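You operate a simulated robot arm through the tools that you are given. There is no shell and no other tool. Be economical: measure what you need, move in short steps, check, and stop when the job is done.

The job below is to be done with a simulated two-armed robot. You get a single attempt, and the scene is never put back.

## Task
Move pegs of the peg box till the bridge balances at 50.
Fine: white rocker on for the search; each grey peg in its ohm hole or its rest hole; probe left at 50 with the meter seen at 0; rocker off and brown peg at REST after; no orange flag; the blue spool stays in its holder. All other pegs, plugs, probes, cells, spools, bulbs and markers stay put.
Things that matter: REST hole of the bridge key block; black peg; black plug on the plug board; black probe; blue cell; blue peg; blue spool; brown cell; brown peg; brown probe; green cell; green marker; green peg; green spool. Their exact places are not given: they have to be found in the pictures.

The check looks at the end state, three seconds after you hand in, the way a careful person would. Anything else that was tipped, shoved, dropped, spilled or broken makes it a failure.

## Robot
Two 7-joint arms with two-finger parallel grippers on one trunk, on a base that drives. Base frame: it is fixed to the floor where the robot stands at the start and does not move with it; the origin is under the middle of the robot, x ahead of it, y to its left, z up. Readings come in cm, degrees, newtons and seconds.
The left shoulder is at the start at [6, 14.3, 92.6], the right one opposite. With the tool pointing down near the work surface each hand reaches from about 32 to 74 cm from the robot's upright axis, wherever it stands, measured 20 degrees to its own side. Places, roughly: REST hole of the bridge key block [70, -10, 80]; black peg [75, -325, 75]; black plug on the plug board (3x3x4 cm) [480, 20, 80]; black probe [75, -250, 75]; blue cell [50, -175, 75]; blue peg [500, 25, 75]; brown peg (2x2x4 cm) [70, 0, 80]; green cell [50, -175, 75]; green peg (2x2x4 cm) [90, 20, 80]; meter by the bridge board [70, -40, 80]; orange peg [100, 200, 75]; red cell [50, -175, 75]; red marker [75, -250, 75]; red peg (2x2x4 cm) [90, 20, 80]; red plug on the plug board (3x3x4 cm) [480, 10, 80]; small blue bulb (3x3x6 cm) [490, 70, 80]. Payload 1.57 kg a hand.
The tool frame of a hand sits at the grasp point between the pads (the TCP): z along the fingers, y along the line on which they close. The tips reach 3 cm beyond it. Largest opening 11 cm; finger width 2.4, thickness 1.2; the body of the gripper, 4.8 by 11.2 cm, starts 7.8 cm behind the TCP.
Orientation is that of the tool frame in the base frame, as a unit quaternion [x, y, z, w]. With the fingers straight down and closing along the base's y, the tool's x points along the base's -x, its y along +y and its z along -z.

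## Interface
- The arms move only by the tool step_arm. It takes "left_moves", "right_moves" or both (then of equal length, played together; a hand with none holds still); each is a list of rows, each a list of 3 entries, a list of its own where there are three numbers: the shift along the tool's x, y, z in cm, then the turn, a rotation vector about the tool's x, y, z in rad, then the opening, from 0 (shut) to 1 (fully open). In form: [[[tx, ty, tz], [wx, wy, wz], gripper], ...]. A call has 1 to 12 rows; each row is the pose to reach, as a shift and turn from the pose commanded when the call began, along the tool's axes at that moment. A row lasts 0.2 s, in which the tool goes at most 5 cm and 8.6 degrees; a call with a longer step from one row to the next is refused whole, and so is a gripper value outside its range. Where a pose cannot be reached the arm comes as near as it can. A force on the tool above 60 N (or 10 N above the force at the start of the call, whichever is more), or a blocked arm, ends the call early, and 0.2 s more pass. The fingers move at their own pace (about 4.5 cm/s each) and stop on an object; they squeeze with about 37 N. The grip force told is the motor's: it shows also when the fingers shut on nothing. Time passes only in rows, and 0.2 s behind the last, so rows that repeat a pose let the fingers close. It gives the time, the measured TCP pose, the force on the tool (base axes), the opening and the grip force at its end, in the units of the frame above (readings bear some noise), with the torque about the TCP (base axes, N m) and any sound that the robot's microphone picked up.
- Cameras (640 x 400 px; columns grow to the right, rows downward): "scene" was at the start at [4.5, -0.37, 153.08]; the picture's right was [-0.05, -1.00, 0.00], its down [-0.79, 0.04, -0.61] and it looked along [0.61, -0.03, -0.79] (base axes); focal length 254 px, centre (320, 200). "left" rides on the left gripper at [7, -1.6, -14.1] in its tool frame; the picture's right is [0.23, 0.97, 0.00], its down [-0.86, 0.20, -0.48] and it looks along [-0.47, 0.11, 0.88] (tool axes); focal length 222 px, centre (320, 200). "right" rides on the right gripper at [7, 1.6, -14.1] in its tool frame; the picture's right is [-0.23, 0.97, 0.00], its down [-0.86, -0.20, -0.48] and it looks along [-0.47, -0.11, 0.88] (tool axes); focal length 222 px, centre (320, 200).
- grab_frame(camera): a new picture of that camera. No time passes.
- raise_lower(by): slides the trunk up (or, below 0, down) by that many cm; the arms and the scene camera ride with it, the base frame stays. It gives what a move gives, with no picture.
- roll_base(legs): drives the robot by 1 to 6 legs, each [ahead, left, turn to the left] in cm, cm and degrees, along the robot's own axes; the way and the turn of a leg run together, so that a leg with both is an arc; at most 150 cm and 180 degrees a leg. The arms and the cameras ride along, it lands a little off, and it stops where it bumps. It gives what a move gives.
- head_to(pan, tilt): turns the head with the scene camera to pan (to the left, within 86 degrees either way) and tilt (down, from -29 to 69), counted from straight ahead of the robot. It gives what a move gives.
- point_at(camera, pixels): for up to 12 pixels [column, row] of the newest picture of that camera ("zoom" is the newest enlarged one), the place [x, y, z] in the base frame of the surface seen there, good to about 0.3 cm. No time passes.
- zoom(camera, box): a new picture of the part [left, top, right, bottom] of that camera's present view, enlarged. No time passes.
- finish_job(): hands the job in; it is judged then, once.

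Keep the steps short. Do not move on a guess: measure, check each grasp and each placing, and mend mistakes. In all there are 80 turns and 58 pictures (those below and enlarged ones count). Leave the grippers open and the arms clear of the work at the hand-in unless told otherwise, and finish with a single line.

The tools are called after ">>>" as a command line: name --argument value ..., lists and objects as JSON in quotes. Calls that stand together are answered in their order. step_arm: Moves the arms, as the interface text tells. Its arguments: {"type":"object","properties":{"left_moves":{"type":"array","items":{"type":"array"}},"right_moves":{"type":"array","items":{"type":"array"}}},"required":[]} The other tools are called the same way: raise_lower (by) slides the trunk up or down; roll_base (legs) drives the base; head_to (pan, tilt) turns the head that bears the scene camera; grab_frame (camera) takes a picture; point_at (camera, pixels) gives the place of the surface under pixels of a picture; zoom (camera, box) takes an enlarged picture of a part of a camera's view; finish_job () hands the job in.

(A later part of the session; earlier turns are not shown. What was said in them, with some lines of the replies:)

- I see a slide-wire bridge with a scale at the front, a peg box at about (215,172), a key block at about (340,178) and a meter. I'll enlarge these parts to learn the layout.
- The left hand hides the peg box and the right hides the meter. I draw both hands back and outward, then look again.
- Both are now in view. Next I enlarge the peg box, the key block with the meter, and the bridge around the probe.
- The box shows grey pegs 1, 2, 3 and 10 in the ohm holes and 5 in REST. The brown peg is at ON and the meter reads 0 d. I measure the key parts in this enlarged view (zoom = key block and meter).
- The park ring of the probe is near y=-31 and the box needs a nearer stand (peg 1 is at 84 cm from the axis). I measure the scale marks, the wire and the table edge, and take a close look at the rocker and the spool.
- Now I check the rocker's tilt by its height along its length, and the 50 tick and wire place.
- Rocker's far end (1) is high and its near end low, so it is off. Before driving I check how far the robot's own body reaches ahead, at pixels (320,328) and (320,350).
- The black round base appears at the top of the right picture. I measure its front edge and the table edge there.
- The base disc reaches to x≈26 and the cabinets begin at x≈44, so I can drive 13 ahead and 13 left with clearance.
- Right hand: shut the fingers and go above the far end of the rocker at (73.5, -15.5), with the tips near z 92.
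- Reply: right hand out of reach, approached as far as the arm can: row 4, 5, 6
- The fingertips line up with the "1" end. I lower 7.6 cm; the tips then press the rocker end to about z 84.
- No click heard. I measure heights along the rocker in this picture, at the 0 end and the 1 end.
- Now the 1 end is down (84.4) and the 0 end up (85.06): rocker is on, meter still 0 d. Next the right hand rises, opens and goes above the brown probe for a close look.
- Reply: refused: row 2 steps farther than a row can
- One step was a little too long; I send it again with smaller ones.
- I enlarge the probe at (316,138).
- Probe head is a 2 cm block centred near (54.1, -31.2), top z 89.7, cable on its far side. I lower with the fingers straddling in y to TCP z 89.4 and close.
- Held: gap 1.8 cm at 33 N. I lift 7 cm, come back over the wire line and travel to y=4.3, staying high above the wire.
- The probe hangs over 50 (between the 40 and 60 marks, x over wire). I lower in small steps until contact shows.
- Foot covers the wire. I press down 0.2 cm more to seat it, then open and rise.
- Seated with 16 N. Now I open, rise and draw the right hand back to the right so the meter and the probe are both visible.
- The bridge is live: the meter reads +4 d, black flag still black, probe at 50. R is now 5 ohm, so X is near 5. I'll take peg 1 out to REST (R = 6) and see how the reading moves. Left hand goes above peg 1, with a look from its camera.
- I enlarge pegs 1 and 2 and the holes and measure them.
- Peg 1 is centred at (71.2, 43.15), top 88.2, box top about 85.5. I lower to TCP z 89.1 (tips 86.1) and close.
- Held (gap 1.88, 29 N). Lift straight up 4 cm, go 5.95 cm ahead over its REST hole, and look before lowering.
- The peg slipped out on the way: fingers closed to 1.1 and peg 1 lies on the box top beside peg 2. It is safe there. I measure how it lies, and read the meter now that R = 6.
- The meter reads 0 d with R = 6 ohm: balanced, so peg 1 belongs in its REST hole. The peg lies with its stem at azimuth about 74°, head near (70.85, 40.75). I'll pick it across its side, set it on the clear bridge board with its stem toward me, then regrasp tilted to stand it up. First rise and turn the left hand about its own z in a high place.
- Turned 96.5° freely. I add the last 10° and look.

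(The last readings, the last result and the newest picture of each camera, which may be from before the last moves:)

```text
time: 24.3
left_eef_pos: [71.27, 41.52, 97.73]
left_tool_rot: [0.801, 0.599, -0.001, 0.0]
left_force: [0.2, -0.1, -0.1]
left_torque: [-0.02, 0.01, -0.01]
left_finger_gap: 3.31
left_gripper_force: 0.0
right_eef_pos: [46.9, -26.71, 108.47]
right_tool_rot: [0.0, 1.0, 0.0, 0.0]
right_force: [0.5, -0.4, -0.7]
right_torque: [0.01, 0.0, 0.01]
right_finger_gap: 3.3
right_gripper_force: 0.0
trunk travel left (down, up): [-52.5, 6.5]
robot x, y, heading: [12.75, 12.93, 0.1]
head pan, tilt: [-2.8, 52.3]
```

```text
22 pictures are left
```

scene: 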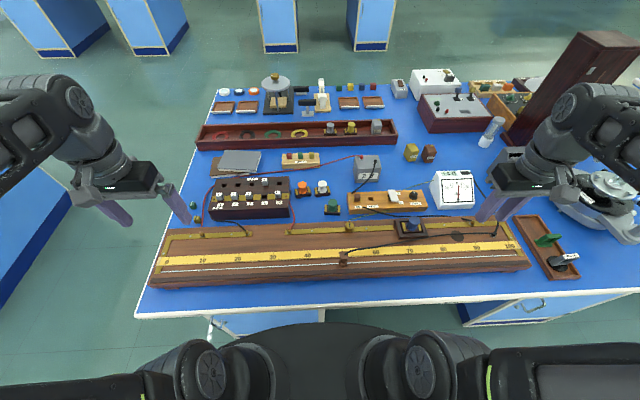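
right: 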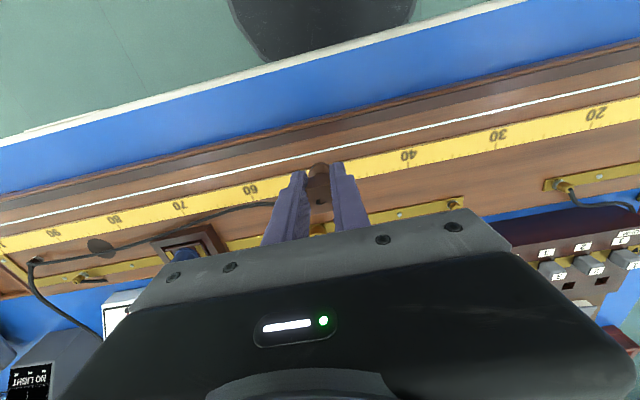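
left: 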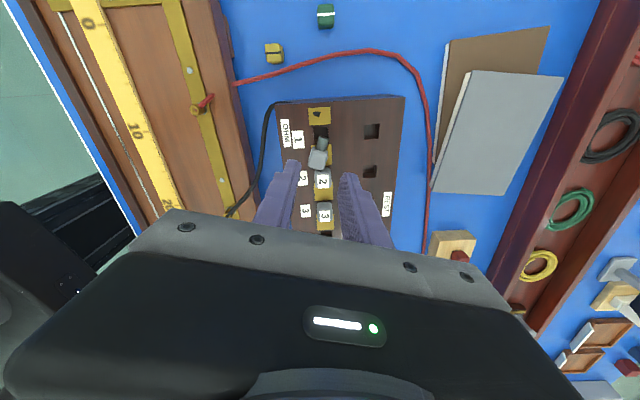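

The peg at (318,155) is between the fingers' lines. I lower to TCP z 88.7 with a small correction, and close.

>>> step_arm --left_moves '[[[-0.1, -0.18, 3], [0, 0, 0], 0.3], [[-0.1, -0.18, 6], [0, 0, 0], 0.3], [[-0.1, -0.18, 8], [0, 0, 0], 0.3], [[-0.1, -0.18, 9], [0, 0, 0], 0.3], [[-0.1, -0.18, 9], [0, 0, 0], 0.05], [[-0.1, -0.18, 9], [0, 0, 0], 0.05], [[-0.1, -0.18, 9], [0, 0, 0], 0.05], [[-0.1, -0.18, 9], [0, 0, 0], 0.05]]'

>>> zoom --camera "left" --box '[200, 60, 440, 210]'

```text
time: 26.1
left_eef_pos: [70.85, 41.49, 89.01]
left_tool_rot: [0.799, 0.601, 0.003, 0.001]
left_force: [-8.8, 8.6, 39.4]
left_torque: [0.01, 0.91, -0.07]
left_finger_gap: 1.87
left_gripper_force: 32.9
right_eef_pos: [46.52, -26.7, 108.52]
right_tool_rot: [0.0, 1.0, 0.0, 0.002]
right_force: [-0.6, -0.2, 0.0]
right_torque: [0.01, 0.0, 0.0]
right_finger_gap: 3.29
right_gripper_force: 0.0
trunk travel left (down, up): [-52.5, 6.5]
robot x, y, heading: [13.08, 12.96, 0.1]
head pan, tilt: [-2.8, 52.3]
```

```text
2.67 times, centred on (320, 135) of left
```

zoom: 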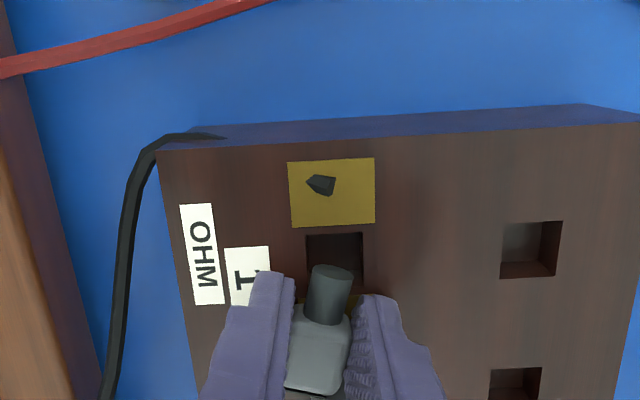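

Held firmly (gap 1.87, 33 N), stem straight along the tool's x; the tips touch the box top, so that is z≈86.0. I lift 5 cm and turn back while going to the clear board strip near (54.5, 37).

>>> step_arm --left_moves '[[[0, 0, -2.5], [0, 0, 0], 0.05], [[0, 0, -6], [0, 0, -0.14], 0.05], [[-1, -1.5, -6], [0, 0, -0.285], 0.05], [[-2, -3, -6], [0, 0, -0.43], 0.05], [[-3, -4.6, -6], [0, 0, -0.575], 0.05], [[-4, -6.2, -6], [0, 0, -0.72], 0.05], [[-5, -7.8, -6], [0, 0, -0.865], 0.05], [[-6, -9.4, -6], [0, 0, -1.01], 0.05], [[-7, -11, -6], [0, 0, -1.155], 0.05], [[-8, -12.7, -6], [0, 0, -1.3], 0.05], [[-8.88, -14.59, -6], [0, 0, -1.445], 0.05], [[-8.88, -14.59, -6], [0, 0, -1.59], 0.05]]'

>>> step_arm --left_moves '[[[0, 0, 0], [0, 0, -0.135], 0.05], [[0, 0, 0], [0, 0, -0.267], 0.05], [[0, 0, 0], [0, 0, -0.267], 0.05]]'

>>> grab_frame --camera "left"

```text
time: 28.7
left_eef_pos: [54.53, 37.11, 94.57]
left_tool_rot: [0.132, 0.991, 0.0, 0.0]
left_force: [0.9, 0.5, -0.7]
left_torque: [0.01, 0.02, 0.02]
left_finger_gap: 1.88
left_gripper_force: 33.4
right_eef_pos: [46.91, -26.54, 108.46]
right_tool_rot: [0.0, 1.0, 0.0, 0.0]
right_force: [0.2, -0.3, 0.2]
right_torque: [0.0, 0.0, -0.03]
right_finger_gap: 3.3
right_gripper_force: 0.1
trunk travel left (down, up): [-52.5, 6.5]
robot x, y, heading: [12.95, 12.95, -0.1]
head pan, tilt: [-2.8, 52.3]
```

```text
time: 29.5
left_eef_pos: [54.54, 36.92, 94.53]
left_tool_rot: [-0.001, 1.0, 0.0, 0.0]
left_force: [0.0, 0.1, -0.2]
left_torque: [-0.03, -0.02, 0.0]
left_finger_gap: 1.85
left_gripper_force: 33.4
right_eef_pos: [46.9, -26.71, 108.48]
right_tool_rot: [0.0, 1.0, 0.0, 0.0]
right_force: [-0.6, 0.3, 0.8]
right_torque: [0.01, 0.02, 0.01]
right_finger_gap: 3.3
right_gripper_force: 0.0
trunk travel left (down, up): [-52.5, 6.5]
robot x, y, heading: [13.15, 13.02, 0.0]
head pan, tilt: [-2.8, 52.3]
```

```text
20 pictures are left
```

left: 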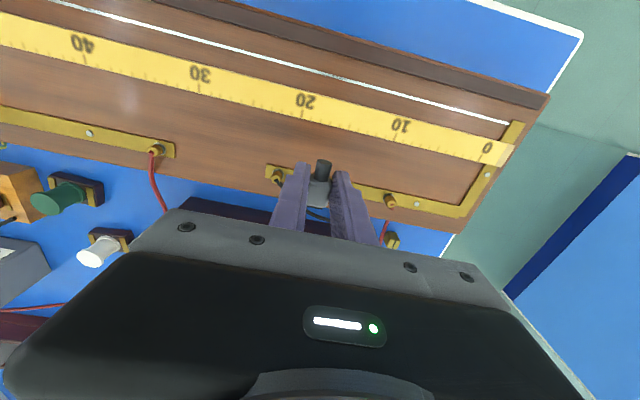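

Peg hangs with its stem toward me. I check where the rail and the post lie relative to the drop place.

>>> point_at --camera "left" --pixels '[[268, 165], [278, 175], [378, 186], [390, 200], [250, 145], [350, 150], [323, 163]]'

```text
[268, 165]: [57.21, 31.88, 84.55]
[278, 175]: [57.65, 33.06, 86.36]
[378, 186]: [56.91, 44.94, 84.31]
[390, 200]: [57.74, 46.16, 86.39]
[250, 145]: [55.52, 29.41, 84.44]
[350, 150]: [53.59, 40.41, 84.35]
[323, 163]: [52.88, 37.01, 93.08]
```

Free wood from x 51.6 to 57. I lower to just above the board (TCP z 87.6), open, and rise to look.

>>> step_arm --left_moves '[[[0.3, 0, 3.5], [0, 0, 0], 0.05], [[0.3, 0, 6], [0, 0, 0], 0.05], [[0.3, 0, 6.7], [0, 0, 0], 0.05], [[0.3, 0, 7], [0, 0, 0], 0.05], [[0.3, 0, 7], [0, 0, 0], 0.2], [[0.3, 0, 7], [0, 0, 0], 0.3], [[0.3, 0, 7], [0, 0, 0], 0.3], [[0.3, 0, 3], [0, 0, 0], 0.3], [[0.3, 0, -1], [0, 0, 0], 0.3]]'

>>> zoom --camera "left" --box '[220, 90, 420, 215]'

```text
time: 31.5
left_eef_pos: [54.18, 37.0, 95.6]
left_tool_rot: [-0.002, 1.0, -0.001, 0.0]
left_force: [-0.9, -1.1, 0.8]
left_torque: [-0.03, -0.02, 0.0]
left_finger_gap: 3.28
left_gripper_force: 0.0
right_eef_pos: [46.81, -26.64, 108.41]
right_tool_rot: [0.0, 1.0, 0.0, 0.0]
right_force: [-0.4, -0.1, -0.5]
right_torque: [0.01, -0.01, -0.02]
right_finger_gap: 3.28
right_gripper_force: 0.1
trunk travel left (down, up): [-52.5, 6.5]
robot x, y, heading: [12.8, 13.15, -0.1]
head pan, tilt: [-2.8, 52.3]
```

```text
3.20 times, centred on (320, 152) of left
```

zoom: 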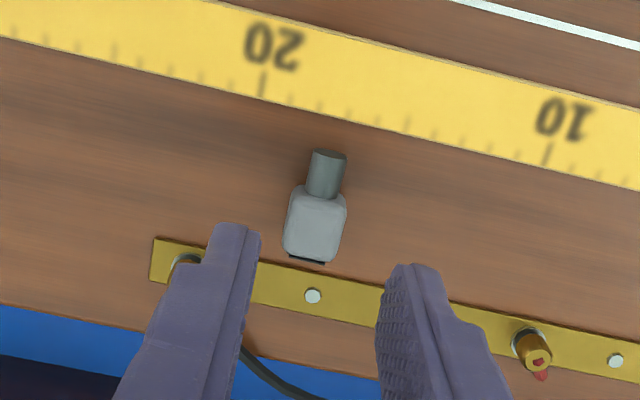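

>>> point_at --camera "zoom" --pixels '[[300, 190], [342, 200], [288, 240], [328, 255], [317, 218], [327, 155], [326, 180], [308, 258]]'

```text
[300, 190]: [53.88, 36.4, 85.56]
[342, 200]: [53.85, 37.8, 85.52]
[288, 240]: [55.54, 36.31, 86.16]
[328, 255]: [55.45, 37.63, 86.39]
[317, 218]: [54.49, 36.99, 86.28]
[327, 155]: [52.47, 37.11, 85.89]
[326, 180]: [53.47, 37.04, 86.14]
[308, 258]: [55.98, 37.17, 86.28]
```

The peg lies exactly along -x: head centre (54.85, 37.05, 85.4), stem tip at x 52.2. Now I tilt the left hand 45° (leaning away from me) above it, high up.

>>> step_arm --left_moves '[[[-0.5, 0, -1], [0, 0.14, 0], 0.3], [[-1, 0, -1], [0, 0.28, 0], 0.3], [[-1.5, 0, -1], [0, 0.42, 0], 0.3], [[-2, 0, -1], [0, 0.56, 0], 0.3], [[-2.6, 0, -1], [0, 0.7, 0], 0.3], [[-2.6, 0, -1], [0, 0.785, 0], 0.3], [[-2.6, 0, -1], [0, 0.785, 0], 0.3]]'

>>> zoom --camera "left" --box '[160, 50, 480, 250]'

```text
time: 33.1
left_eef_pos: [52.72, 37.96, 91.32]
left_tool_rot: [-0.003, 0.962, -0.025, -0.273]
left_force: [-0.6, -0.6, 0.8]
left_torque: [0.02, 0.03, 0.01]
left_finger_gap: 3.32
left_gripper_force: 0.0
left hand out of reach, approached as far as the arm can: row 3, 4, 5, 6, 7
right_eef_pos: [46.95, -26.54, 108.54]
right_tool_rot: [-0.001, 1.0, 0.0, 0.0]
right_force: [0.5, 0.0, -0.3]
right_torque: [-0.03, 0.02, 0.0]
right_finger_gap: 3.29
right_gripper_force: 0.1
trunk travel left (down, up): [-52.5, 6.5]
robot x, y, heading: [12.79, 13.19, -0.2]
head pan, tilt: [-2.8, 52.3]
```

```text
2.00 times, centred on (320, 150) of left
```

zoom: 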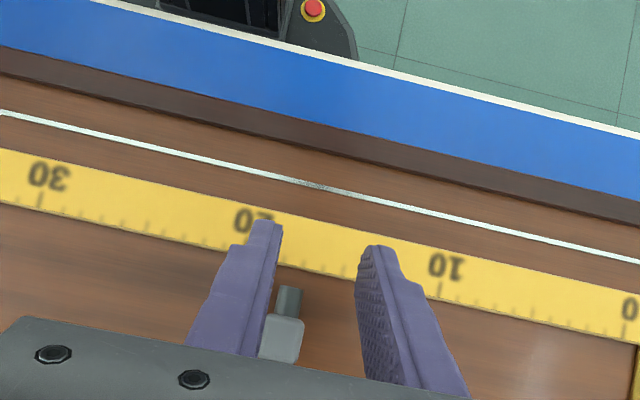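

The wrist stops at about 32° of that tilt. I'll use 27° for the pick instead (more tilt on the placing side), so I turn back 18° while still high.

>>> step_arm --left_moves '[[[0, 0, 0], [0, -0.15, 0], 0.3], [[0, 0, 0], [0, -0.3, 0], 0.3], [[0, 0, 0], [0, -0.314, 0], 0.3], [[0, 0, 0], [0, -0.314, 0], 0.3]]'

```text
time: 34.1
left_eef_pos: [52.75, 37.99, 91.29]
left_tool_rot: [-0.007, 0.993, -0.023, -0.118]
left_force: [-0.2, -0.3, 0.6]
left_torque: [0.0, 0.02, 0.01]
left_finger_gap: 3.34
left_gripper_force: 0.2
right_eef_pos: [46.76, -26.71, 108.58]
right_tool_rot: [0.0, 1.0, 0.0, 0.0]
right_force: [-0.1, 0.4, 1.0]
right_torque: [-0.03, 0.03, 0.07]
right_finger_gap: 3.28
right_gripper_force: 0.2
trunk travel left (down, up): [-52.5, 6.5]
robot x, y, heading: [12.86, 12.96, 0.4]
head pan, tilt: [-2.8, 52.3]
```

The hand stopped where it was clamped (tilt 13.6°, slightly skewed). I correct to 27° tilt without skew, above (56.2, 37.05).

>>> step_arm --left_moves '[[[-1.5, -0.5, -1], [-0.024, 0.06, 0.001], 0.3], [[-3.07, -0.94, -1.98], [-0.048, 0.15, 0.003], 0.3], [[-3.07, -0.94, -1.98], [-0.048, 0.2346, 0.003], 0.3], [[-3.07, -0.94, -1.98], [-0.048, 0.2346, 0.003], 0.3]]'

```text
time: 35.1
left_eef_pos: [56.22, 37.11, 92.45]
left_tool_rot: [0.002, 0.972, -0.001, -0.236]
left_force: [0.0, 0.4, -0.4]
left_torque: [-0.02, -0.02, 0.01]
left_finger_gap: 3.3
left_gripper_force: 0.1
right_eef_pos: [46.78, -26.66, 108.46]
right_tool_rot: [0.0, 1.0, -0.001, 0.0]
right_force: [-0.9, 0.2, -0.4]
right_torque: [0.01, 0.01, 0.02]
right_finger_gap: 3.3
right_gripper_force: 0.1
trunk travel left (down, up): [-52.5, 6.5]
robot x, y, heading: [12.53, 13.07, -0.0]
head pan, tilt: [-2.8, 52.3]
```

Pose is exact: 27° tilt at (56.2, 37.1, 92.45). I go straight down 4.6 cm in base terms and close.

>>> step_arm --left_moves '[[[-1.15, 0, 2.22], [0, 0, 0], 0.3], [[-1.84, 0, 3.56], [0, 0, 0], 0.3], [[-2.11, -0.03, 4.09], [0, 0, 0], 0.3], [[-2.11, -0.03, 4.09], [0, 0, 0], 0.05], [[-2.11, -0.03, 4.09], [0, 0, 0], 0.05], [[-2.11, -0.03, 4.09], [0, 0, 0], 0.05], [[-2.11, -0.03, 4.09], [0, 0, 0], 0.05]]'

>>> zoom --camera "left" --box '[200, 80, 440, 230]'

```text
time: 36.7
left_eef_pos: [56.18, 37.16, 87.82]
left_tool_rot: [0.002, 0.972, -0.002, -0.236]
left_force: [-0.7, -1.1, -0.1]
left_torque: [0.0, 0.0, 0.0]
left_finger_gap: 1.86
left_gripper_force: 32.7
right_eef_pos: [46.76, -26.58, 108.4]
right_tool_rot: [0.0, 1.0, 0.0, 0.0]
right_force: [0.4, 0.7, 1.0]
right_torque: [-0.02, 0.01, -0.01]
right_finger_gap: 3.3
right_gripper_force: 0.2
trunk travel left (down, up): [-52.5, 6.5]
robot x, y, heading: [13.01, 12.8, -0.1]
head pan, tilt: [-2.8, 52.3]
```

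```text
2.67 times, centred on (320, 155) of left
```

zoom: 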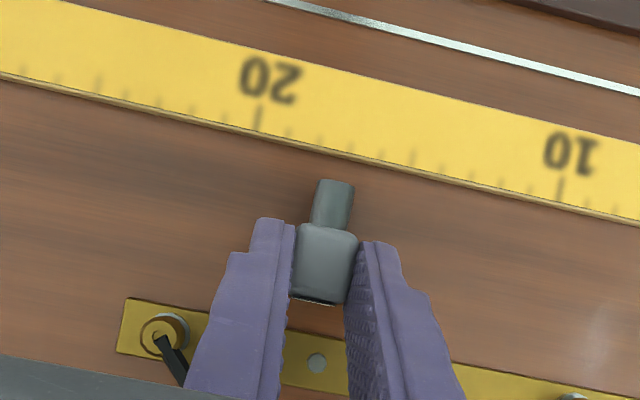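

Held across the head (gap 1.86, 33 N). I lift 5 cm straight up, then turn the hand forward 85° while travelling toward the box, high up, so the stem points down.

>>> step_arm --left_moves '[[[1.15, 0, -2.22], [0, 0, 0], 0.05], [[2.3, 0, -4.45], [0, -0.149, 0], 0.05], [[1.27, 0.6, -5.46], [0, -0.298, 0], 0.05], [[0.23, 1.2, -6.46], [0, -0.447, 0], 0.05], [[-0.8, 1.8, -7.47], [0, -0.596, 0], 0.05], [[-1.84, 2.4, -8.47], [0, -0.745, 0], 0.05], [[-2.87, 3, -9.48], [0, -0.894, 0], 0.05], [[-3.9, 3.6, -10.5], [0, -1.043, 0], 0.05], [[-4.94, 4.2, -11.5], [0, -1.192, 0], 0.05], [[-5.97, 4.8, -12.5], [0, -1.341, 0], 0.05], [[-7.01, 5.4, -13.5], [0, -1.489, 0], 0.05], [[-8.05, 5.95, -14.51], [0, -1.489, 0], 0.05]]'

>>> zoom --camera "left" --box '[160, 50, 480, 250]'

```text
time: 39.5
left_eef_pos: [70.79, 38.4, 98.4]
left_tool_rot: [0.041, 0.867, -0.023, 0.496]
left_force: [0.1, 0.0, 0.4]
left_torque: [0.0, 0.04, 0.01]
left_finger_gap: 1.87
left_gripper_force: 33.0
left hand out of reach, approached as far as the arm can: row 10, 11
right_eef_pos: [46.82, -26.5, 108.58]
right_tool_rot: [-0.001, 1.0, 0.0, -0.001]
right_force: [0.3, -0.1, 0.5]
right_torque: [0.02, 0.02, -0.04]
right_finger_gap: 3.3
right_gripper_force: 0.0
trunk travel left (down, up): [-52.5, 6.5]
robot x, y, heading: [13.16, 13.04, -0.1]
head pan, tilt: [-2.8, 52.3]
stopped in row 12 (left hand): the arm was blocked; the commanded pose is now the measured one
```

```text
2.00 times, centred on (320, 150) of left
```

zoom: 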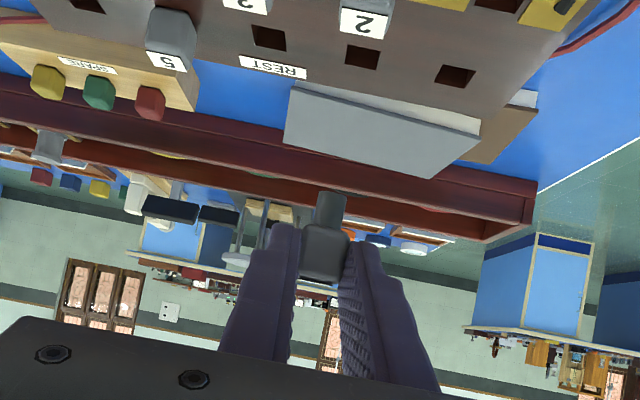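

The stem now points down. The arm stopped at y 38.4 with a slight skew; I correct the skew and go on toward the hover over REST hole 1.

>>> step_arm --left_moves '[[[0.6, 1.2, 1.6], [-0.02, 0.007, -0.012], 0.05], [[1.2, 2.4, 3.2], [-0.04, 0.014, -0.025], 0.05], [[1.8, 3.6, 4.9], [-0.06, 0.02, -0.037], 0.05], [[2.41, 4.8, 6.54], [-0.08, 0.027, -0.049], 0.05], [[2.41, 4.8, 6.54], [-0.08, 0.027, -0.049], 0.05]]'

```text
time: 40.7
left_eef_pos: [75.87, 42.76, 92.94]
left_tool_rot: [0.0, 0.875, 0.0, 0.485]
left_force: [0.4, -0.1, -1.2]
left_torque: [-0.01, 0.04, 0.02]
left_finger_gap: 1.85
left_gripper_force: 33.4
right_eef_pos: [46.9, -26.58, 108.56]
right_tool_rot: [0.0, 1.0, 0.0, 0.0]
right_force: [-0.7, -0.1, 0.5]
right_torque: [-0.03, -0.03, 0.02]
right_finger_gap: 3.28
right_gripper_force: 0.0
trunk travel left (down, up): [-52.5, 6.5]
robot x, y, heading: [12.83, 12.87, 0.0]
head pan, tilt: [-2.8, 52.3]
```

Reached with exact orientation. I look from the left camera and the scene camera to compare stem tip and hole.

>>> zoom --camera "left" --box '[220, 60, 460, 210]'

>>> zoom --camera "scene" --box '[200, 165, 264, 205]'

```text
2.67 times, centred on (340, 135) of left
```

zoom: 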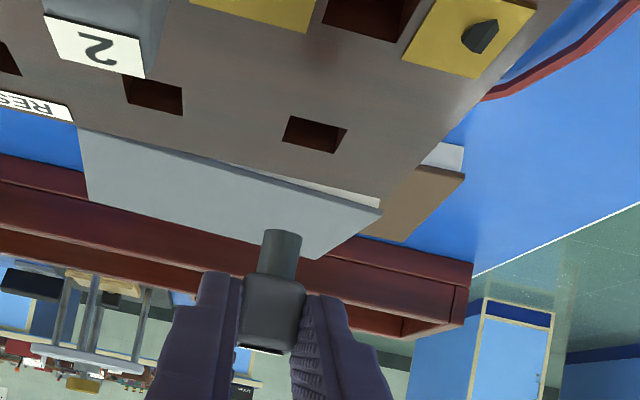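

```text
10.00 times, centred on (232, 185) of scene
```

zoom: 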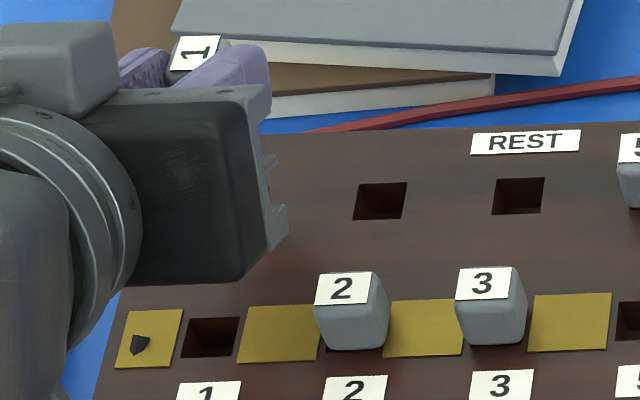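

I measure hole rims in the scene enlargement (REST 2, REST 3, ohm 1), just outside the edges.

>>> point_at --camera "zoom" --pixels '[[356, 222], [402, 222], [361, 180], [407, 180], [348, 202], [411, 200], [186, 360], [230, 360], [192, 315], [240, 315], [494, 216], [545, 176]]'

>>> zoom --camera "left" --box '[280, 80, 400, 155]'

>>> point_at --camera "zoom" --pixels '[[260, 124], [375, 150], [345, 205], [245, 178], [240, 140], [365, 185], [215, 385], [230, 330]]'

```text
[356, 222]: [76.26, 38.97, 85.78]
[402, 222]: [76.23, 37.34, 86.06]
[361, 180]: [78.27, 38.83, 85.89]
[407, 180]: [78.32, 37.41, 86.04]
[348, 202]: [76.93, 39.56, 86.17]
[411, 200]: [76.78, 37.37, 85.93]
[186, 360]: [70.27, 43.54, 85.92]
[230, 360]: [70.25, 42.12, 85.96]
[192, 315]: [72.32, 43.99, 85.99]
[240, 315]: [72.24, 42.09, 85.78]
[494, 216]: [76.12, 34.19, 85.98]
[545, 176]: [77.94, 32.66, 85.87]
```

```text
5.33 times, centred on (340, 118) of left
```

zoom: 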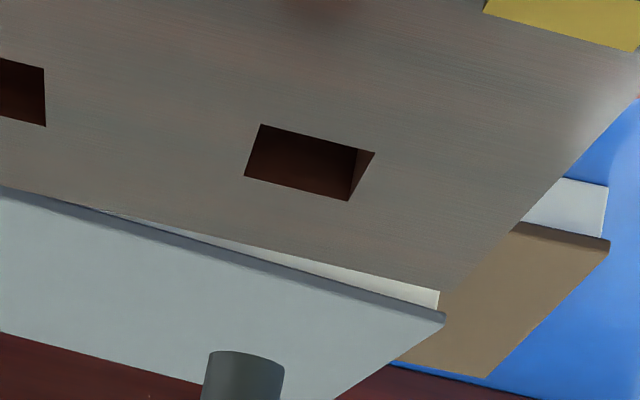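

```text
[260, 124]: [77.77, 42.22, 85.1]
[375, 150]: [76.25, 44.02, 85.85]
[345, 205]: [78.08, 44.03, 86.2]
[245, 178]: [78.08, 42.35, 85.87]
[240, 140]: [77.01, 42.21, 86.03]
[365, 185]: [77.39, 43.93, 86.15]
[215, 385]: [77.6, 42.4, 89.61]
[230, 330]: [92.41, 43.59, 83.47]
```

Hole REST 1 is centred at (77.25, 43.03); the stem tip is at about (77.85, 42.76, 88.7). I shift -0.6 in x and +0.27 in y, then lower straight in, watching force.

>>> step_arm --left_moves '[[[0.32, 0.27, -0.51], [0, 0, 0], 0.05], [[1.59, 0.27, 0.29], [0, 0, 0], 0.05], [[2.44, 0.27, 0.82], [0, 0, 0], 0.05], [[2.86, 0.27, 1.08], [0, 0, 0], 0.05], [[3.28, 0.27, 1.34], [0, 0, 0], 0.05], [[3.67, 0.27, 1.58], [0, 0, 0], 0.05]]'

>>> zoom --camera "left" --box '[220, 60, 460, 210]'

```text
time: 42.1
left_eef_pos: [75.2, 43.12, 89.0]
left_tool_rot: [0.0, 0.875, 0.001, 0.485]
left_force: [0.0, -0.1, -0.2]
left_torque: [0.02, 0.02, 0.0]
left_finger_gap: 1.87
left_gripper_force: 33.1
right_eef_pos: [46.95, -26.64, 108.44]
right_tool_rot: [-0.001, 1.0, 0.0, 0.0]
right_force: [-0.7, 0.7, -1.0]
right_torque: [0.04, -0.01, 0.0]
right_finger_gap: 3.31
right_gripper_force: 0.0
trunk travel left (down, up): [-52.5, 6.5]
robot x, y, heading: [12.63, 13.01, -0.0]
head pan, tilt: [-2.8, 52.3]
```

```text
2.67 times, centred on (340, 135) of left
```

zoom: 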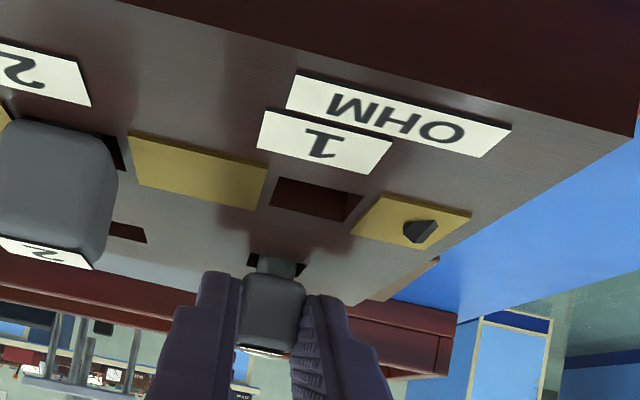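

The stem is in the hole with no side force. I lower 0.25 more, open, and back out along the fingers.

>>> step_arm --left_moves '[[[0.21, 0, 0.13], [0, 0, 0], 0.05], [[0.21, 0, 0.13], [0, 0, 0], 0.2], [[0.21, 0, 0.13], [0, 0, 0], 0.28], [[0.21, 0, 0.13], [0, 0, 0], 0.28], [[0.21, 0, -1.5], [0, 0, 0], 0.28], [[0.21, 0, -5], [0, 0, 0], 0.28], [[-2, 0, -8], [0, 0, 0], 0.28], [[-4, 0, -9], [0, 0, 0], 0.28]]'

>>> zoom --camera "left" --box '[160, 50, 480, 250]'

```text
time: 43.9
left_eef_pos: [69.57, 43.2, 97.23]
left_tool_rot: [0.0, 0.875, 0.0, 0.485]
left_force: [0.0, 0.2, 0.2]
left_torque: [0.02, 0.02, 0.02]
left_finger_gap: 3.09
left_gripper_force: 0.1
right_eef_pos: [46.97, -26.57, 108.43]
right_tool_rot: [0.0, 1.0, -0.001, 0.0]
right_force: [0.2, 0.0, 0.2]
right_torque: [-0.01, -0.01, -0.04]
right_finger_gap: 3.29
right_gripper_force: 0.1
trunk travel left (down, up): [-52.5, 6.5]
robot x, y, heading: [13.12, 12.91, 0.0]
head pan, tilt: [-2.8, 52.3]
```

```text
2.00 times, centred on (320, 150) of left
```

zoom: 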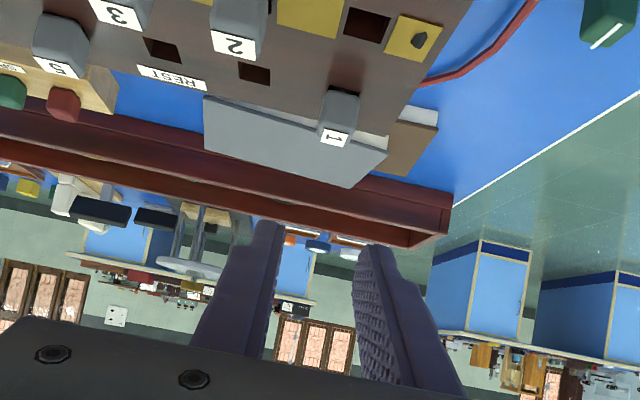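

Peg 1 stands in its REST hole. I swing the left hand back upright and clear, then check seating, the meter and the probe from the scene camera.

>>> step_arm --left_moves '[[[0.2, -0.1, -2.5], [0, 0.14, 0], 0.28], [[0.5, -0.3, -5], [0, 0.285, 0], 0.28], [[0.7, -0.5, -8], [0, 0.43, 0], 0.28], [[0.9, -0.6, -11], [0, 0.575, 0], 0.28], [[1.2, -0.8, -14], [0, 0.72, 0], 0.28], [[1.4, -0.9, -17], [0, 0.865, 0], 0.28], [[1.65, -1, -19.6], [0, 1.012, 0], 0.28], [[1.65, -1, -19.6], [0, 1.012, 0], 0.28]]'

>>> zoom --camera "scene" --box '[204, 165, 300, 225]'

>>> point_at --camera "zoom" --pixels '[[131, 98], [134, 115], [360, 100], [395, 97]]'

>>> zoom --camera "scene" --box '[330, 165, 490, 265]'

```text
time: 45.7
left_eef_pos: [52.08, 42.16, 106.03]
left_tool_rot: [0.0, 1.0, 0.0, -0.001]
left_force: [0.1, 0.3, 0.6]
left_torque: [-0.06, 0.0, 0.01]
left_finger_gap: 3.08
left_gripper_force: 0.1
right_eef_pos: [46.91, -26.49, 108.48]
right_tool_rot: [-0.001, 1.0, 0.0, 0.0]
right_force: [-0.6, 0.0, 0.1]
right_torque: [-0.01, 0.0, -0.02]
right_finger_gap: 3.3
right_gripper_force: 0.1
trunk travel left (down, up): [-52.5, 6.5]
robot x, y, heading: [12.88, 13.09, -0.1]
head pan, tilt: [-2.8, 52.3]
```

```text
6.67 times, centred on (252, 195) of scene
```

zoom: 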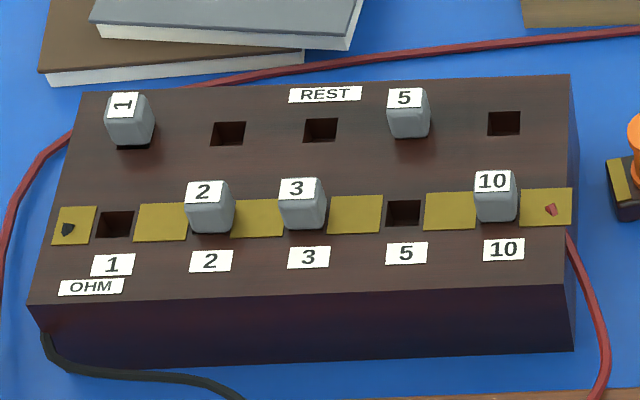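

```text
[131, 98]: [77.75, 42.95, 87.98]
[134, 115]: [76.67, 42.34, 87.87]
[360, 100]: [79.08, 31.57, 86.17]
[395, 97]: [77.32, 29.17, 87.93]
```

```text
4.00 times, centred on (410, 215) of scene
```

zoom: 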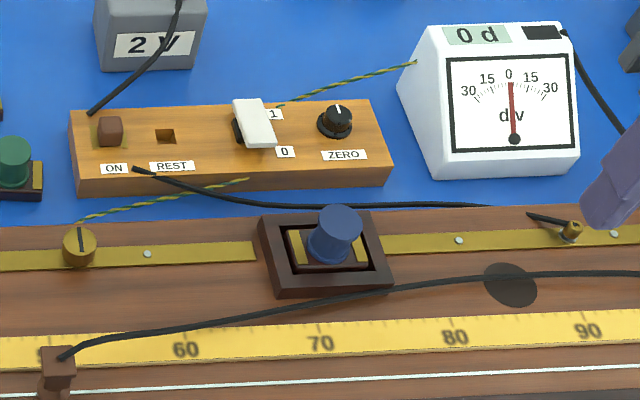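

Peg 1 sits at the same height as peg 5 and the meter shows 0 d with R = 6, probe at 50. Now the rocker off: right hand shuts and goes above its near "0" end at (68.5, -15.5).

>>> step_arm --right_moves '[[[-3.6, 1.85, 0], [0, 0, 0], 0], [[-7.2, 3.7, 1], [0, 0, 0], 0], [[-10.8, 5.55, 2.5], [0, 0, 0], 0], [[-14.4, 7.4, 4.5], [0, 0, 0], 0], [[-18, 9.25, 7], [0, 0, 0], 0], [[-21.7, 11.1, 9.5], [0, 0, 0], 0], [[-21.7, 11.1, 13.5], [0, 0, 0], 0], [[-21.7, 11.1, 13.5], [0, 0, 0], 0]]'

>>> grab_frame --camera "right"

```text
time: 47.5
left_eef_pos: [52.1, 42.18, 105.98]
left_tool_rot: [-0.001, 1.0, -0.001, 0.0]
left_force: [0.4, 0.4, -0.3]
left_torque: [-0.03, 0.0, 0.02]
left_finger_gap: 3.12
left_gripper_force: 0.0
right_eef_pos: [68.56, -15.36, 94.94]
right_tool_rot: [0.0, 1.0, 0.0, -0.001]
right_force: [-0.3, -0.4, 0.1]
right_torque: [-0.01, -0.02, -0.02]
right_finger_gap: 0.0
right_gripper_force: 20.7
trunk travel left (down, up): [-52.5, 6.5]
robot x, y, heading: [12.95, 12.65, -0.0]
head pan, tilt: [-2.8, 52.3]
```

```text
8 pictures are left
```

right: 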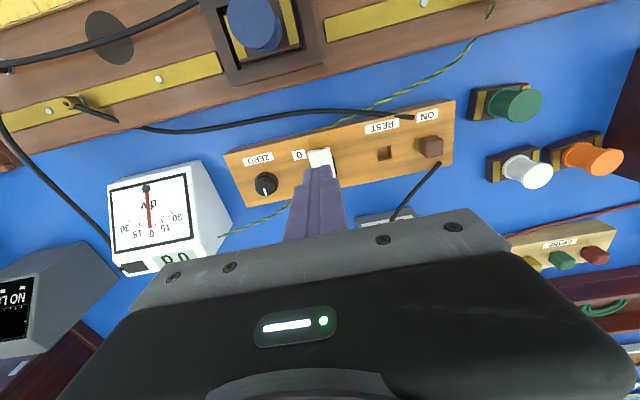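

Lined up with the 0 end. I measure the brown peg and the REST hole in this picture first, then press the rocker and rise.

>>> point_at --camera "right" --pixels '[[431, 143], [422, 146], [441, 142], [432, 152], [430, 136], [377, 148], [390, 146], [380, 160], [394, 157], [385, 152]]'

>>> step_arm --right_moves '[[[0, 0, 4], [0, 0, 0], 0], [[0, 0, 6], [0, 0, 0], 0], [[0, 0, 7], [0, 0, 0], 0], [[0, 0, 7.5], [0, 0, 0], 0], [[0, 0, 8], [0, 0, 0], 0], [[0, 0, 5], [0, 0, 0], 0], [[0, 0, 0], [0, 0, 0], 0], [[0, 4, -2], [0, 0, 0], 0.15], [[-2.8, 8, -2], [0, 0, 0], 0.3], [[-2.8, 12.2, -2], [0, 0, 0], 0.3], [[-2.8, 12.2, -2], [0, 0, 0], 0.3]]'

>>> grab_frame --camera "right"

```text
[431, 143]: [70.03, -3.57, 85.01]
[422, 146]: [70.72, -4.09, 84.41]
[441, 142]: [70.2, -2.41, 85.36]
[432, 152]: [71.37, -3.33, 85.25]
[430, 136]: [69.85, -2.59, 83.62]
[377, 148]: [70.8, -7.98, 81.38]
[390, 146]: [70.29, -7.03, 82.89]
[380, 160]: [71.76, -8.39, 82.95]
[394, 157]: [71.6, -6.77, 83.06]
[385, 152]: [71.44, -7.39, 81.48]
```

```text
time: 49.9
left_eef_pos: [52.14, 41.94, 106.13]
left_tool_rot: [0.0, 1.0, 0.001, 0.0]
left_force: [0.5, -0.6, -0.4]
left_torque: [0.02, -0.01, -0.01]
left_finger_gap: 3.05
left_gripper_force: 0.1
right_eef_pos: [71.43, -3.32, 97.0]
right_tool_rot: [0.0, 1.0, 0.0, 0.0]
right_force: [0.5, -1.3, -0.1]
right_torque: [-0.02, 0.01, -0.03]
right_finger_gap: 3.28
right_gripper_force: 0.0
trunk travel left (down, up): [-52.5, 6.5]
robot x, y, heading: [12.85, 12.9, 0.1]
head pan, tilt: [-2.8, 52.3]
```

```text
7 pictures are left
```

right: 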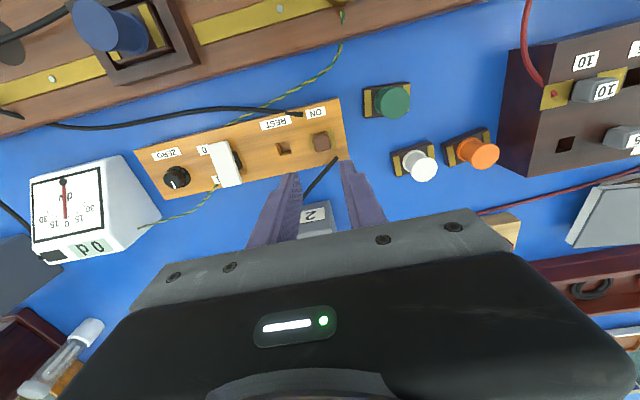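

Meter shows 0 d. I enlarge the key block and measure the rocker, the brown peg and the REST hole.

>>> zoom --camera "right" --box '[190, 100, 350, 200]'

>>> point_at --camera "zoom" --pixels '[[110, 185], [140, 270], [165, 330], [495, 150], [553, 135], [513, 202], [565, 185], [526, 165], [345, 178], [390, 168], [355, 222], [405, 208]]'

```text
4.00 times, centred on (270, 150) of right
```

zoom: 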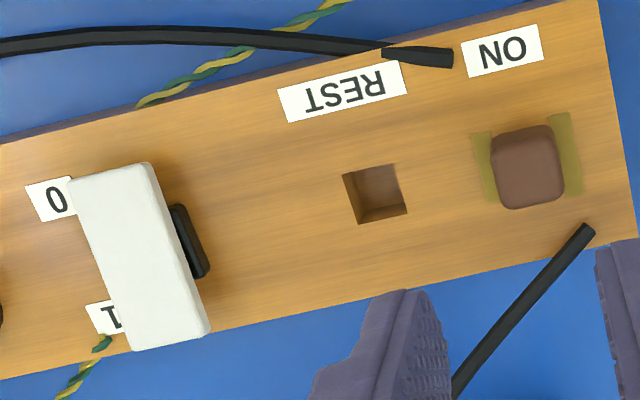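

```text
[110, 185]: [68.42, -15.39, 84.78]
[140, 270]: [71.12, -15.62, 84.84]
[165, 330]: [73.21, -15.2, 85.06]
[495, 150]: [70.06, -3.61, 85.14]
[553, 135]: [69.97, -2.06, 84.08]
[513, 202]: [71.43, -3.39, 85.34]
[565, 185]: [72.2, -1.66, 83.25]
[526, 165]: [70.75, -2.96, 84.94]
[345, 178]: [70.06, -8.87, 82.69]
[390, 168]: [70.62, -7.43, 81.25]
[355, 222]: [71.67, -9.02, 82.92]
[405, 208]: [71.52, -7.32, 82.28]
```

The rocker's 1 end is high again (85.06): off. The brown peg is centred near (70.85, -3.0), REST hole near (70.85, -8.05). I lower to TCP z 86.15, close fully, let it settle and pull up slowly, checking the grip at 1.6 cm.

>>> step_arm --right_moves '[[[0.55, 0.25, 4], [0, 0, 0], 0.3], [[0.55, 0.25, 8], [0, 0, 0], 0.3], [[0.55, 0.25, 10.2], [0, 0, 0], 0.3], [[0.55, 0.25, 10.85], [0, 0, 0], 0.3], [[0.55, 0.25, 10.85], [0, 0, 0], 0], [[0.55, 0.25, 10.85], [0, 0, 0], 0], [[0.55, 0.25, 10.85], [0, 0, 0], 0], [[0.55, 0.25, 10.85], [0, 0, 0], 0]]'

>>> step_arm --right_moves '[[[0, 0, -0.2], [0, 0, 0], 0], [[0, 0, -0.4], [0, 0, 0], 0], [[0, 0, -0.6], [0, 0, 0], 0], [[0, 0, -0.8], [0, 0, 0], 0], [[0, 0, -1], [0, 0, 0], 0], [[0, 0, -1.2], [0, 0, 0], 0], [[0, 0, -1.4], [0, 0, 0], 0], [[0, 0, -1.6], [0, 0, 0], 0]]'

```text
time: 51.7
left_eef_pos: [52.13, 42.05, 106.08]
left_tool_rot: [-0.001, 1.0, 0.0, -0.001]
left_force: [-0.1, -0.1, 0.0]
left_torque: [-0.02, 0.0, -0.03]
left_finger_gap: 3.1
left_gripper_force: 0.0
right_eef_pos: [70.86, -2.89, 86.09]
right_tool_rot: [0.001, 1.0, 0.001, 0.0]
right_force: [0.9, 0.2, -0.8]
right_torque: [0.0, -0.01, -0.03]
right_finger_gap: 1.88
right_gripper_force: 33.1
trunk travel left (down, up): [-52.5, 6.5]
robot x, y, heading: [12.71, 13.1, -0.3]
head pan, tilt: [-2.8, 52.3]
```

```text
time: 53.5
left_eef_pos: [52.2, 42.05, 106.1]
left_tool_rot: [-0.001, 1.0, 0.001, 0.0]
left_force: [0.6, -0.3, 0.7]
left_torque: [0.01, -0.01, 0.0]
left_finger_gap: 3.1
left_gripper_force: 0.0
right_eef_pos: [70.78, -3.13, 87.78]
right_tool_rot: [0.0, 1.0, 0.0, 0.0]
right_force: [1.0, -0.4, -0.7]
right_torque: [0.02, -0.01, 0.01]
right_finger_gap: 1.88
right_gripper_force: 32.7
trunk travel left (down, up): [-52.5, 6.5]
robot x, y, heading: [12.99, 12.83, 0.1]
head pan, tilt: [-2.8, 52.3]
```

Still held (gap 1.88, 33 N). I rise 1 cm more slowly, then go 4.95 cm to the right over REST and look.

>>> step_arm --right_moves '[[[0, 0, -0.4], [0, 0, 0], 0], [[0, 0, -0.8], [0, 0, 0], 0], [[0, -0.8, -1], [0, 0, 0], 0], [[0, -1.8, -1], [0, 0, 0], 0], [[0, -2.8, -1], [0, 0, 0], 0], [[0, -3.8, -1], [0, 0, 0], 0], [[0, -4.6, -1], [0, 0, 0], 0], [[0, -4.95, -1], [0, 0, 0], 0], [[0, -4.95, -1], [0, 0, 0], 0]]'

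>>> zoom --camera "right" --box '[220, 60, 420, 185]'

```text
time: 55.5
left_eef_pos: [52.14, 42.03, 106.13]
left_tool_rot: [-0.001, 1.0, 0.0, 0.0]
left_force: [0.0, 0.4, -0.5]
left_torque: [-0.03, 0.01, 0.01]
left_finger_gap: 3.09
left_gripper_force: 0.0
right_eef_pos: [70.79, -8.04, 88.79]
right_tool_rot: [0.0, 1.0, 0.001, 0.0]
right_force: [0.2, 0.1, -0.9]
right_torque: [0.02, -0.01, -0.01]
right_finger_gap: 1.89
right_gripper_force: 32.9
trunk travel left (down, up): [-52.5, 6.5]
robot x, y, heading: [12.82, 13.21, -0.2]
head pan, tilt: [-2.8, 52.3]
```

```text
3.20 times, centred on (320, 122) of right
```

zoom: 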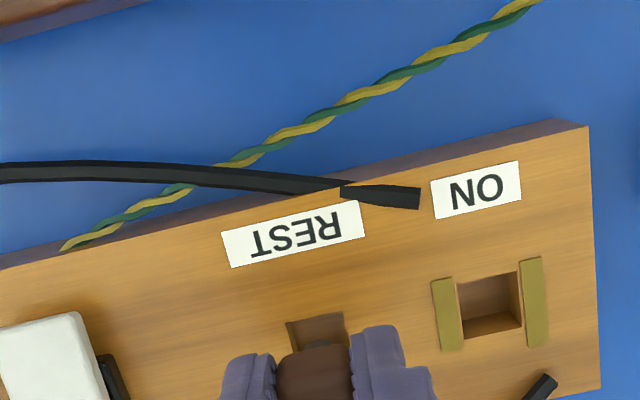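

By ray geometry the REST hole is at (71.05, -8.1) and the peg at (70.9, -8.07): aligned within 2 mm. I lower 2.65 cm slowly with a tiny correction.

>>> step_arm --right_moves '[[[-0.12, -0.05, 0.7], [0, 0, 0], 0], [[-0.12, -0.05, 1.2], [0, 0, 0], 0], [[-0.12, -0.05, 1.7], [0, 0, 0], 0], [[-0.12, -0.05, 2.2], [0, 0, 0], 0], [[-0.12, -0.05, 2.6], [0, 0, 0], 0], [[-0.12, -0.05, 2.6], [0, 0, 0], 0]]'

```text
time: 56.9
left_eef_pos: [52.15, 41.99, 106.11]
left_tool_rot: [-0.001, 1.0, 0.001, 0.0]
left_force: [0.5, -0.1, -0.4]
left_torque: [-0.01, 0.01, -0.02]
left_finger_gap: 3.05
left_gripper_force: 0.1
right_eef_pos: [70.96, -8.0, 86.02]
right_tool_rot: [0.0, 1.0, 0.0, 0.0]
right_force: [-0.1, -0.3, -0.7]
right_torque: [0.03, 0.05, 0.02]
right_finger_gap: 1.86
right_gripper_force: 32.4
trunk travel left (down, up): [-52.5, 6.5]
robot x, y, heading: [12.91, 12.99, -0.1]
head pan, tilt: [-2.8, 52.3]
```

It went to full depth without resistance. I open gently, rise, and draw the right hand back clear.

>>> step_arm --right_moves '[[[0, 0, 0], [0, 0, 0], 0.15], [[0, 0, 0], [0, 0, 0], 0.25], [[0, 0, 0], [0, 0, 0], 0.28], [[0, 0, -4], [0, 0, 0], 0.28], [[0, 0, -8.5], [0, 0, 0], 0.3], [[2, -1, -12.5], [0, 0, 0], 0.3], [[5.5, -3.5, -15], [0, 0, 0], 0.3], [[9, -6, -17.5], [0, 0, 0], 0.3], [[12.5, -9, -19], [0, 0, 0], 0.3], [[16, -12, -20], [0, 0, 0], 0.5], [[20, -15, -20], [0, 0, 0], 0.8], [[24, -18, -20], [0, 0, 0], 1]]'

>>> zoom --camera "scene" --box '[330, 165, 490, 265]'

>>> point_at --camera "zoom" --pixels '[[250, 103], [255, 122], [262, 140], [166, 125], [163, 140], [110, 133], [56, 355], [58, 362], [58, 388]]'

```text
time: 59.5
left_eef_pos: [52.08, 42.05, 106.17]
left_tool_rot: [-0.001, 1.0, 0.001, 0.0]
left_force: [0.2, -0.1, -0.3]
left_torque: [0.0, -0.02, -0.03]
left_finger_gap: 3.08
left_gripper_force: 0.1
right_eef_pos: [47.05, -26.06, 106.03]
right_tool_rot: [-0.002, 1.0, 0.0, 0.0]
right_force: [-0.7, -0.5, 0.5]
right_torque: [-0.03, 0.0, 0.04]
right_finger_gap: 9.93
right_gripper_force: 0.2
trunk travel left (down, up): [-52.5, 6.5]
robot x, y, heading: [13.22, 13.16, 0.3]
head pan, tilt: [-2.8, 52.3]
```

```text
4.00 times, centred on (410, 215) of scene
```

zoom: 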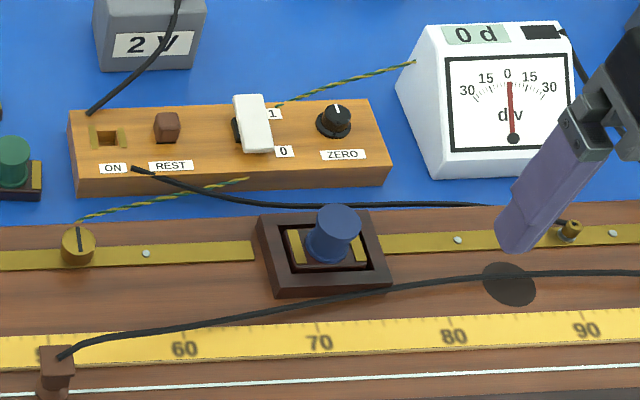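

```text
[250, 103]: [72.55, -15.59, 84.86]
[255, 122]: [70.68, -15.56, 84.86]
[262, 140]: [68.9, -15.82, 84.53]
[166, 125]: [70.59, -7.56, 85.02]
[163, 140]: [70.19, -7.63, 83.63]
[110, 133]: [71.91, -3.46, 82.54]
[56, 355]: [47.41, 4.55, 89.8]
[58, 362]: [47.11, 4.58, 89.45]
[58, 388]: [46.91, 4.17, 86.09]
```

Brown peg sits at REST, rocker off, flag black. A last close look at the probe against the 50 tick.

>>> zoom --camera "scene" --box '[300, 228, 380, 278]'

>>> point_at --camera "zoom" --pixels '[[319, 336], [370, 330], [345, 345], [327, 290], [367, 290], [90, 202], [337, 188], [607, 174], [345, 300]]'

```text
8.00 times, centred on (340, 253) of scene
```

zoom: 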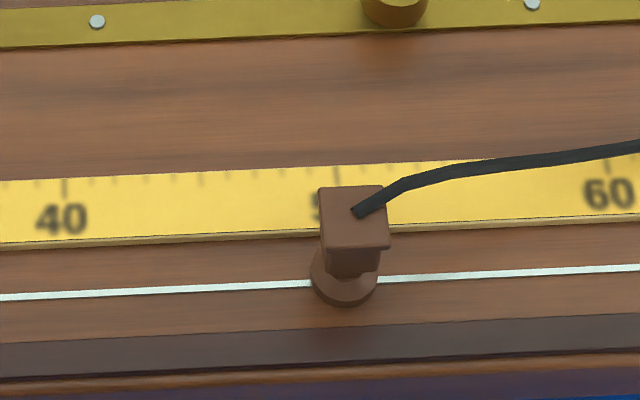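

```text
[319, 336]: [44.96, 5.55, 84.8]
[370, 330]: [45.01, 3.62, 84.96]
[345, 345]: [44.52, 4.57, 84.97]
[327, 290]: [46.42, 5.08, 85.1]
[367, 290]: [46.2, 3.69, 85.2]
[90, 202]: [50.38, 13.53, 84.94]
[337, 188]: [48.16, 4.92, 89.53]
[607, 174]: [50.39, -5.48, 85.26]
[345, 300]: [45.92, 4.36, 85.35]
```

The probe foot is at y≈4.4 and the 50 tick at y≈4.4, so it sits on 50. I open the left gripper fully and draw it back before handing in.

>>> step_arm --left_moves '[[[3, 1, -2], [0, 0, 0], 0.6], [[6, 2, -3], [0, 0, 0], 1], [[9, 3, -3], [0, 0, 0], 1], [[12, 3, -3], [0, 0, 0], 1], [[12, 3, -3], [0, 0, 0], 1]]'

>>> grab_frame --camera "scene"

```text
time: 60.7
left_eef_pos: [45.51, 43.2, 103.79]
left_tool_rot: [-0.001, 1.0, 0.0, -0.001]
left_force: [-0.9, 0.4, 0.7]
left_torque: [-0.02, 0.0, -0.01]
left_finger_gap: 10.98
left_gripper_force: 0.0
left hand out of reach, approached as far as the arm can: row 1, 2, 3, 4, 5
right_eef_pos: [47.09, -26.07, 106.08]
right_tool_rot: [0.0, 1.0, 0.0, -0.001]
right_force: [1.2, 0.1, 0.1]
right_torque: [-0.02, -0.03, 0.0]
right_finger_gap: 11.0
right_gripper_force: 0.0
trunk travel left (down, up): [-52.5, 6.5]
robot x, y, heading: [12.69, 12.79, 0.1]
head pan, tilt: [-2.8, 52.3]
```

```text
2 pictures are left
```

scene: 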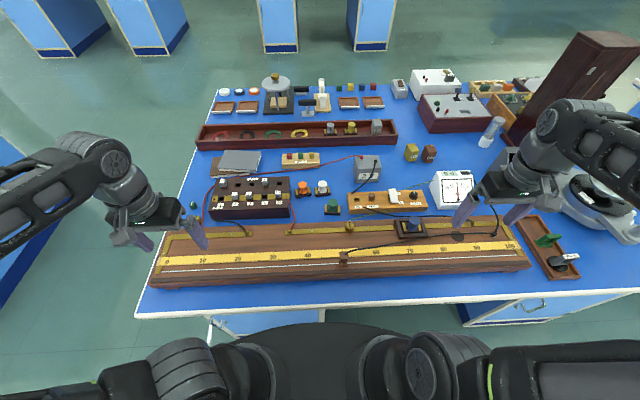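

Both hands are open and about 15 cm or more above the bench. Pegs, probe, spool, rocker and brown peg are in place, so I hand in.

>>> finish_job

```text
The job is handed in.
```

The bridge balances at 50 with 6 ohm (pegs 1 and 5 at REST, meter seen at 0), and I handed in with the probe at 50, rocker off, brown peg at REST and no orange flag; peg 1 slipped onto the box top once and was set upright in its REST hole.
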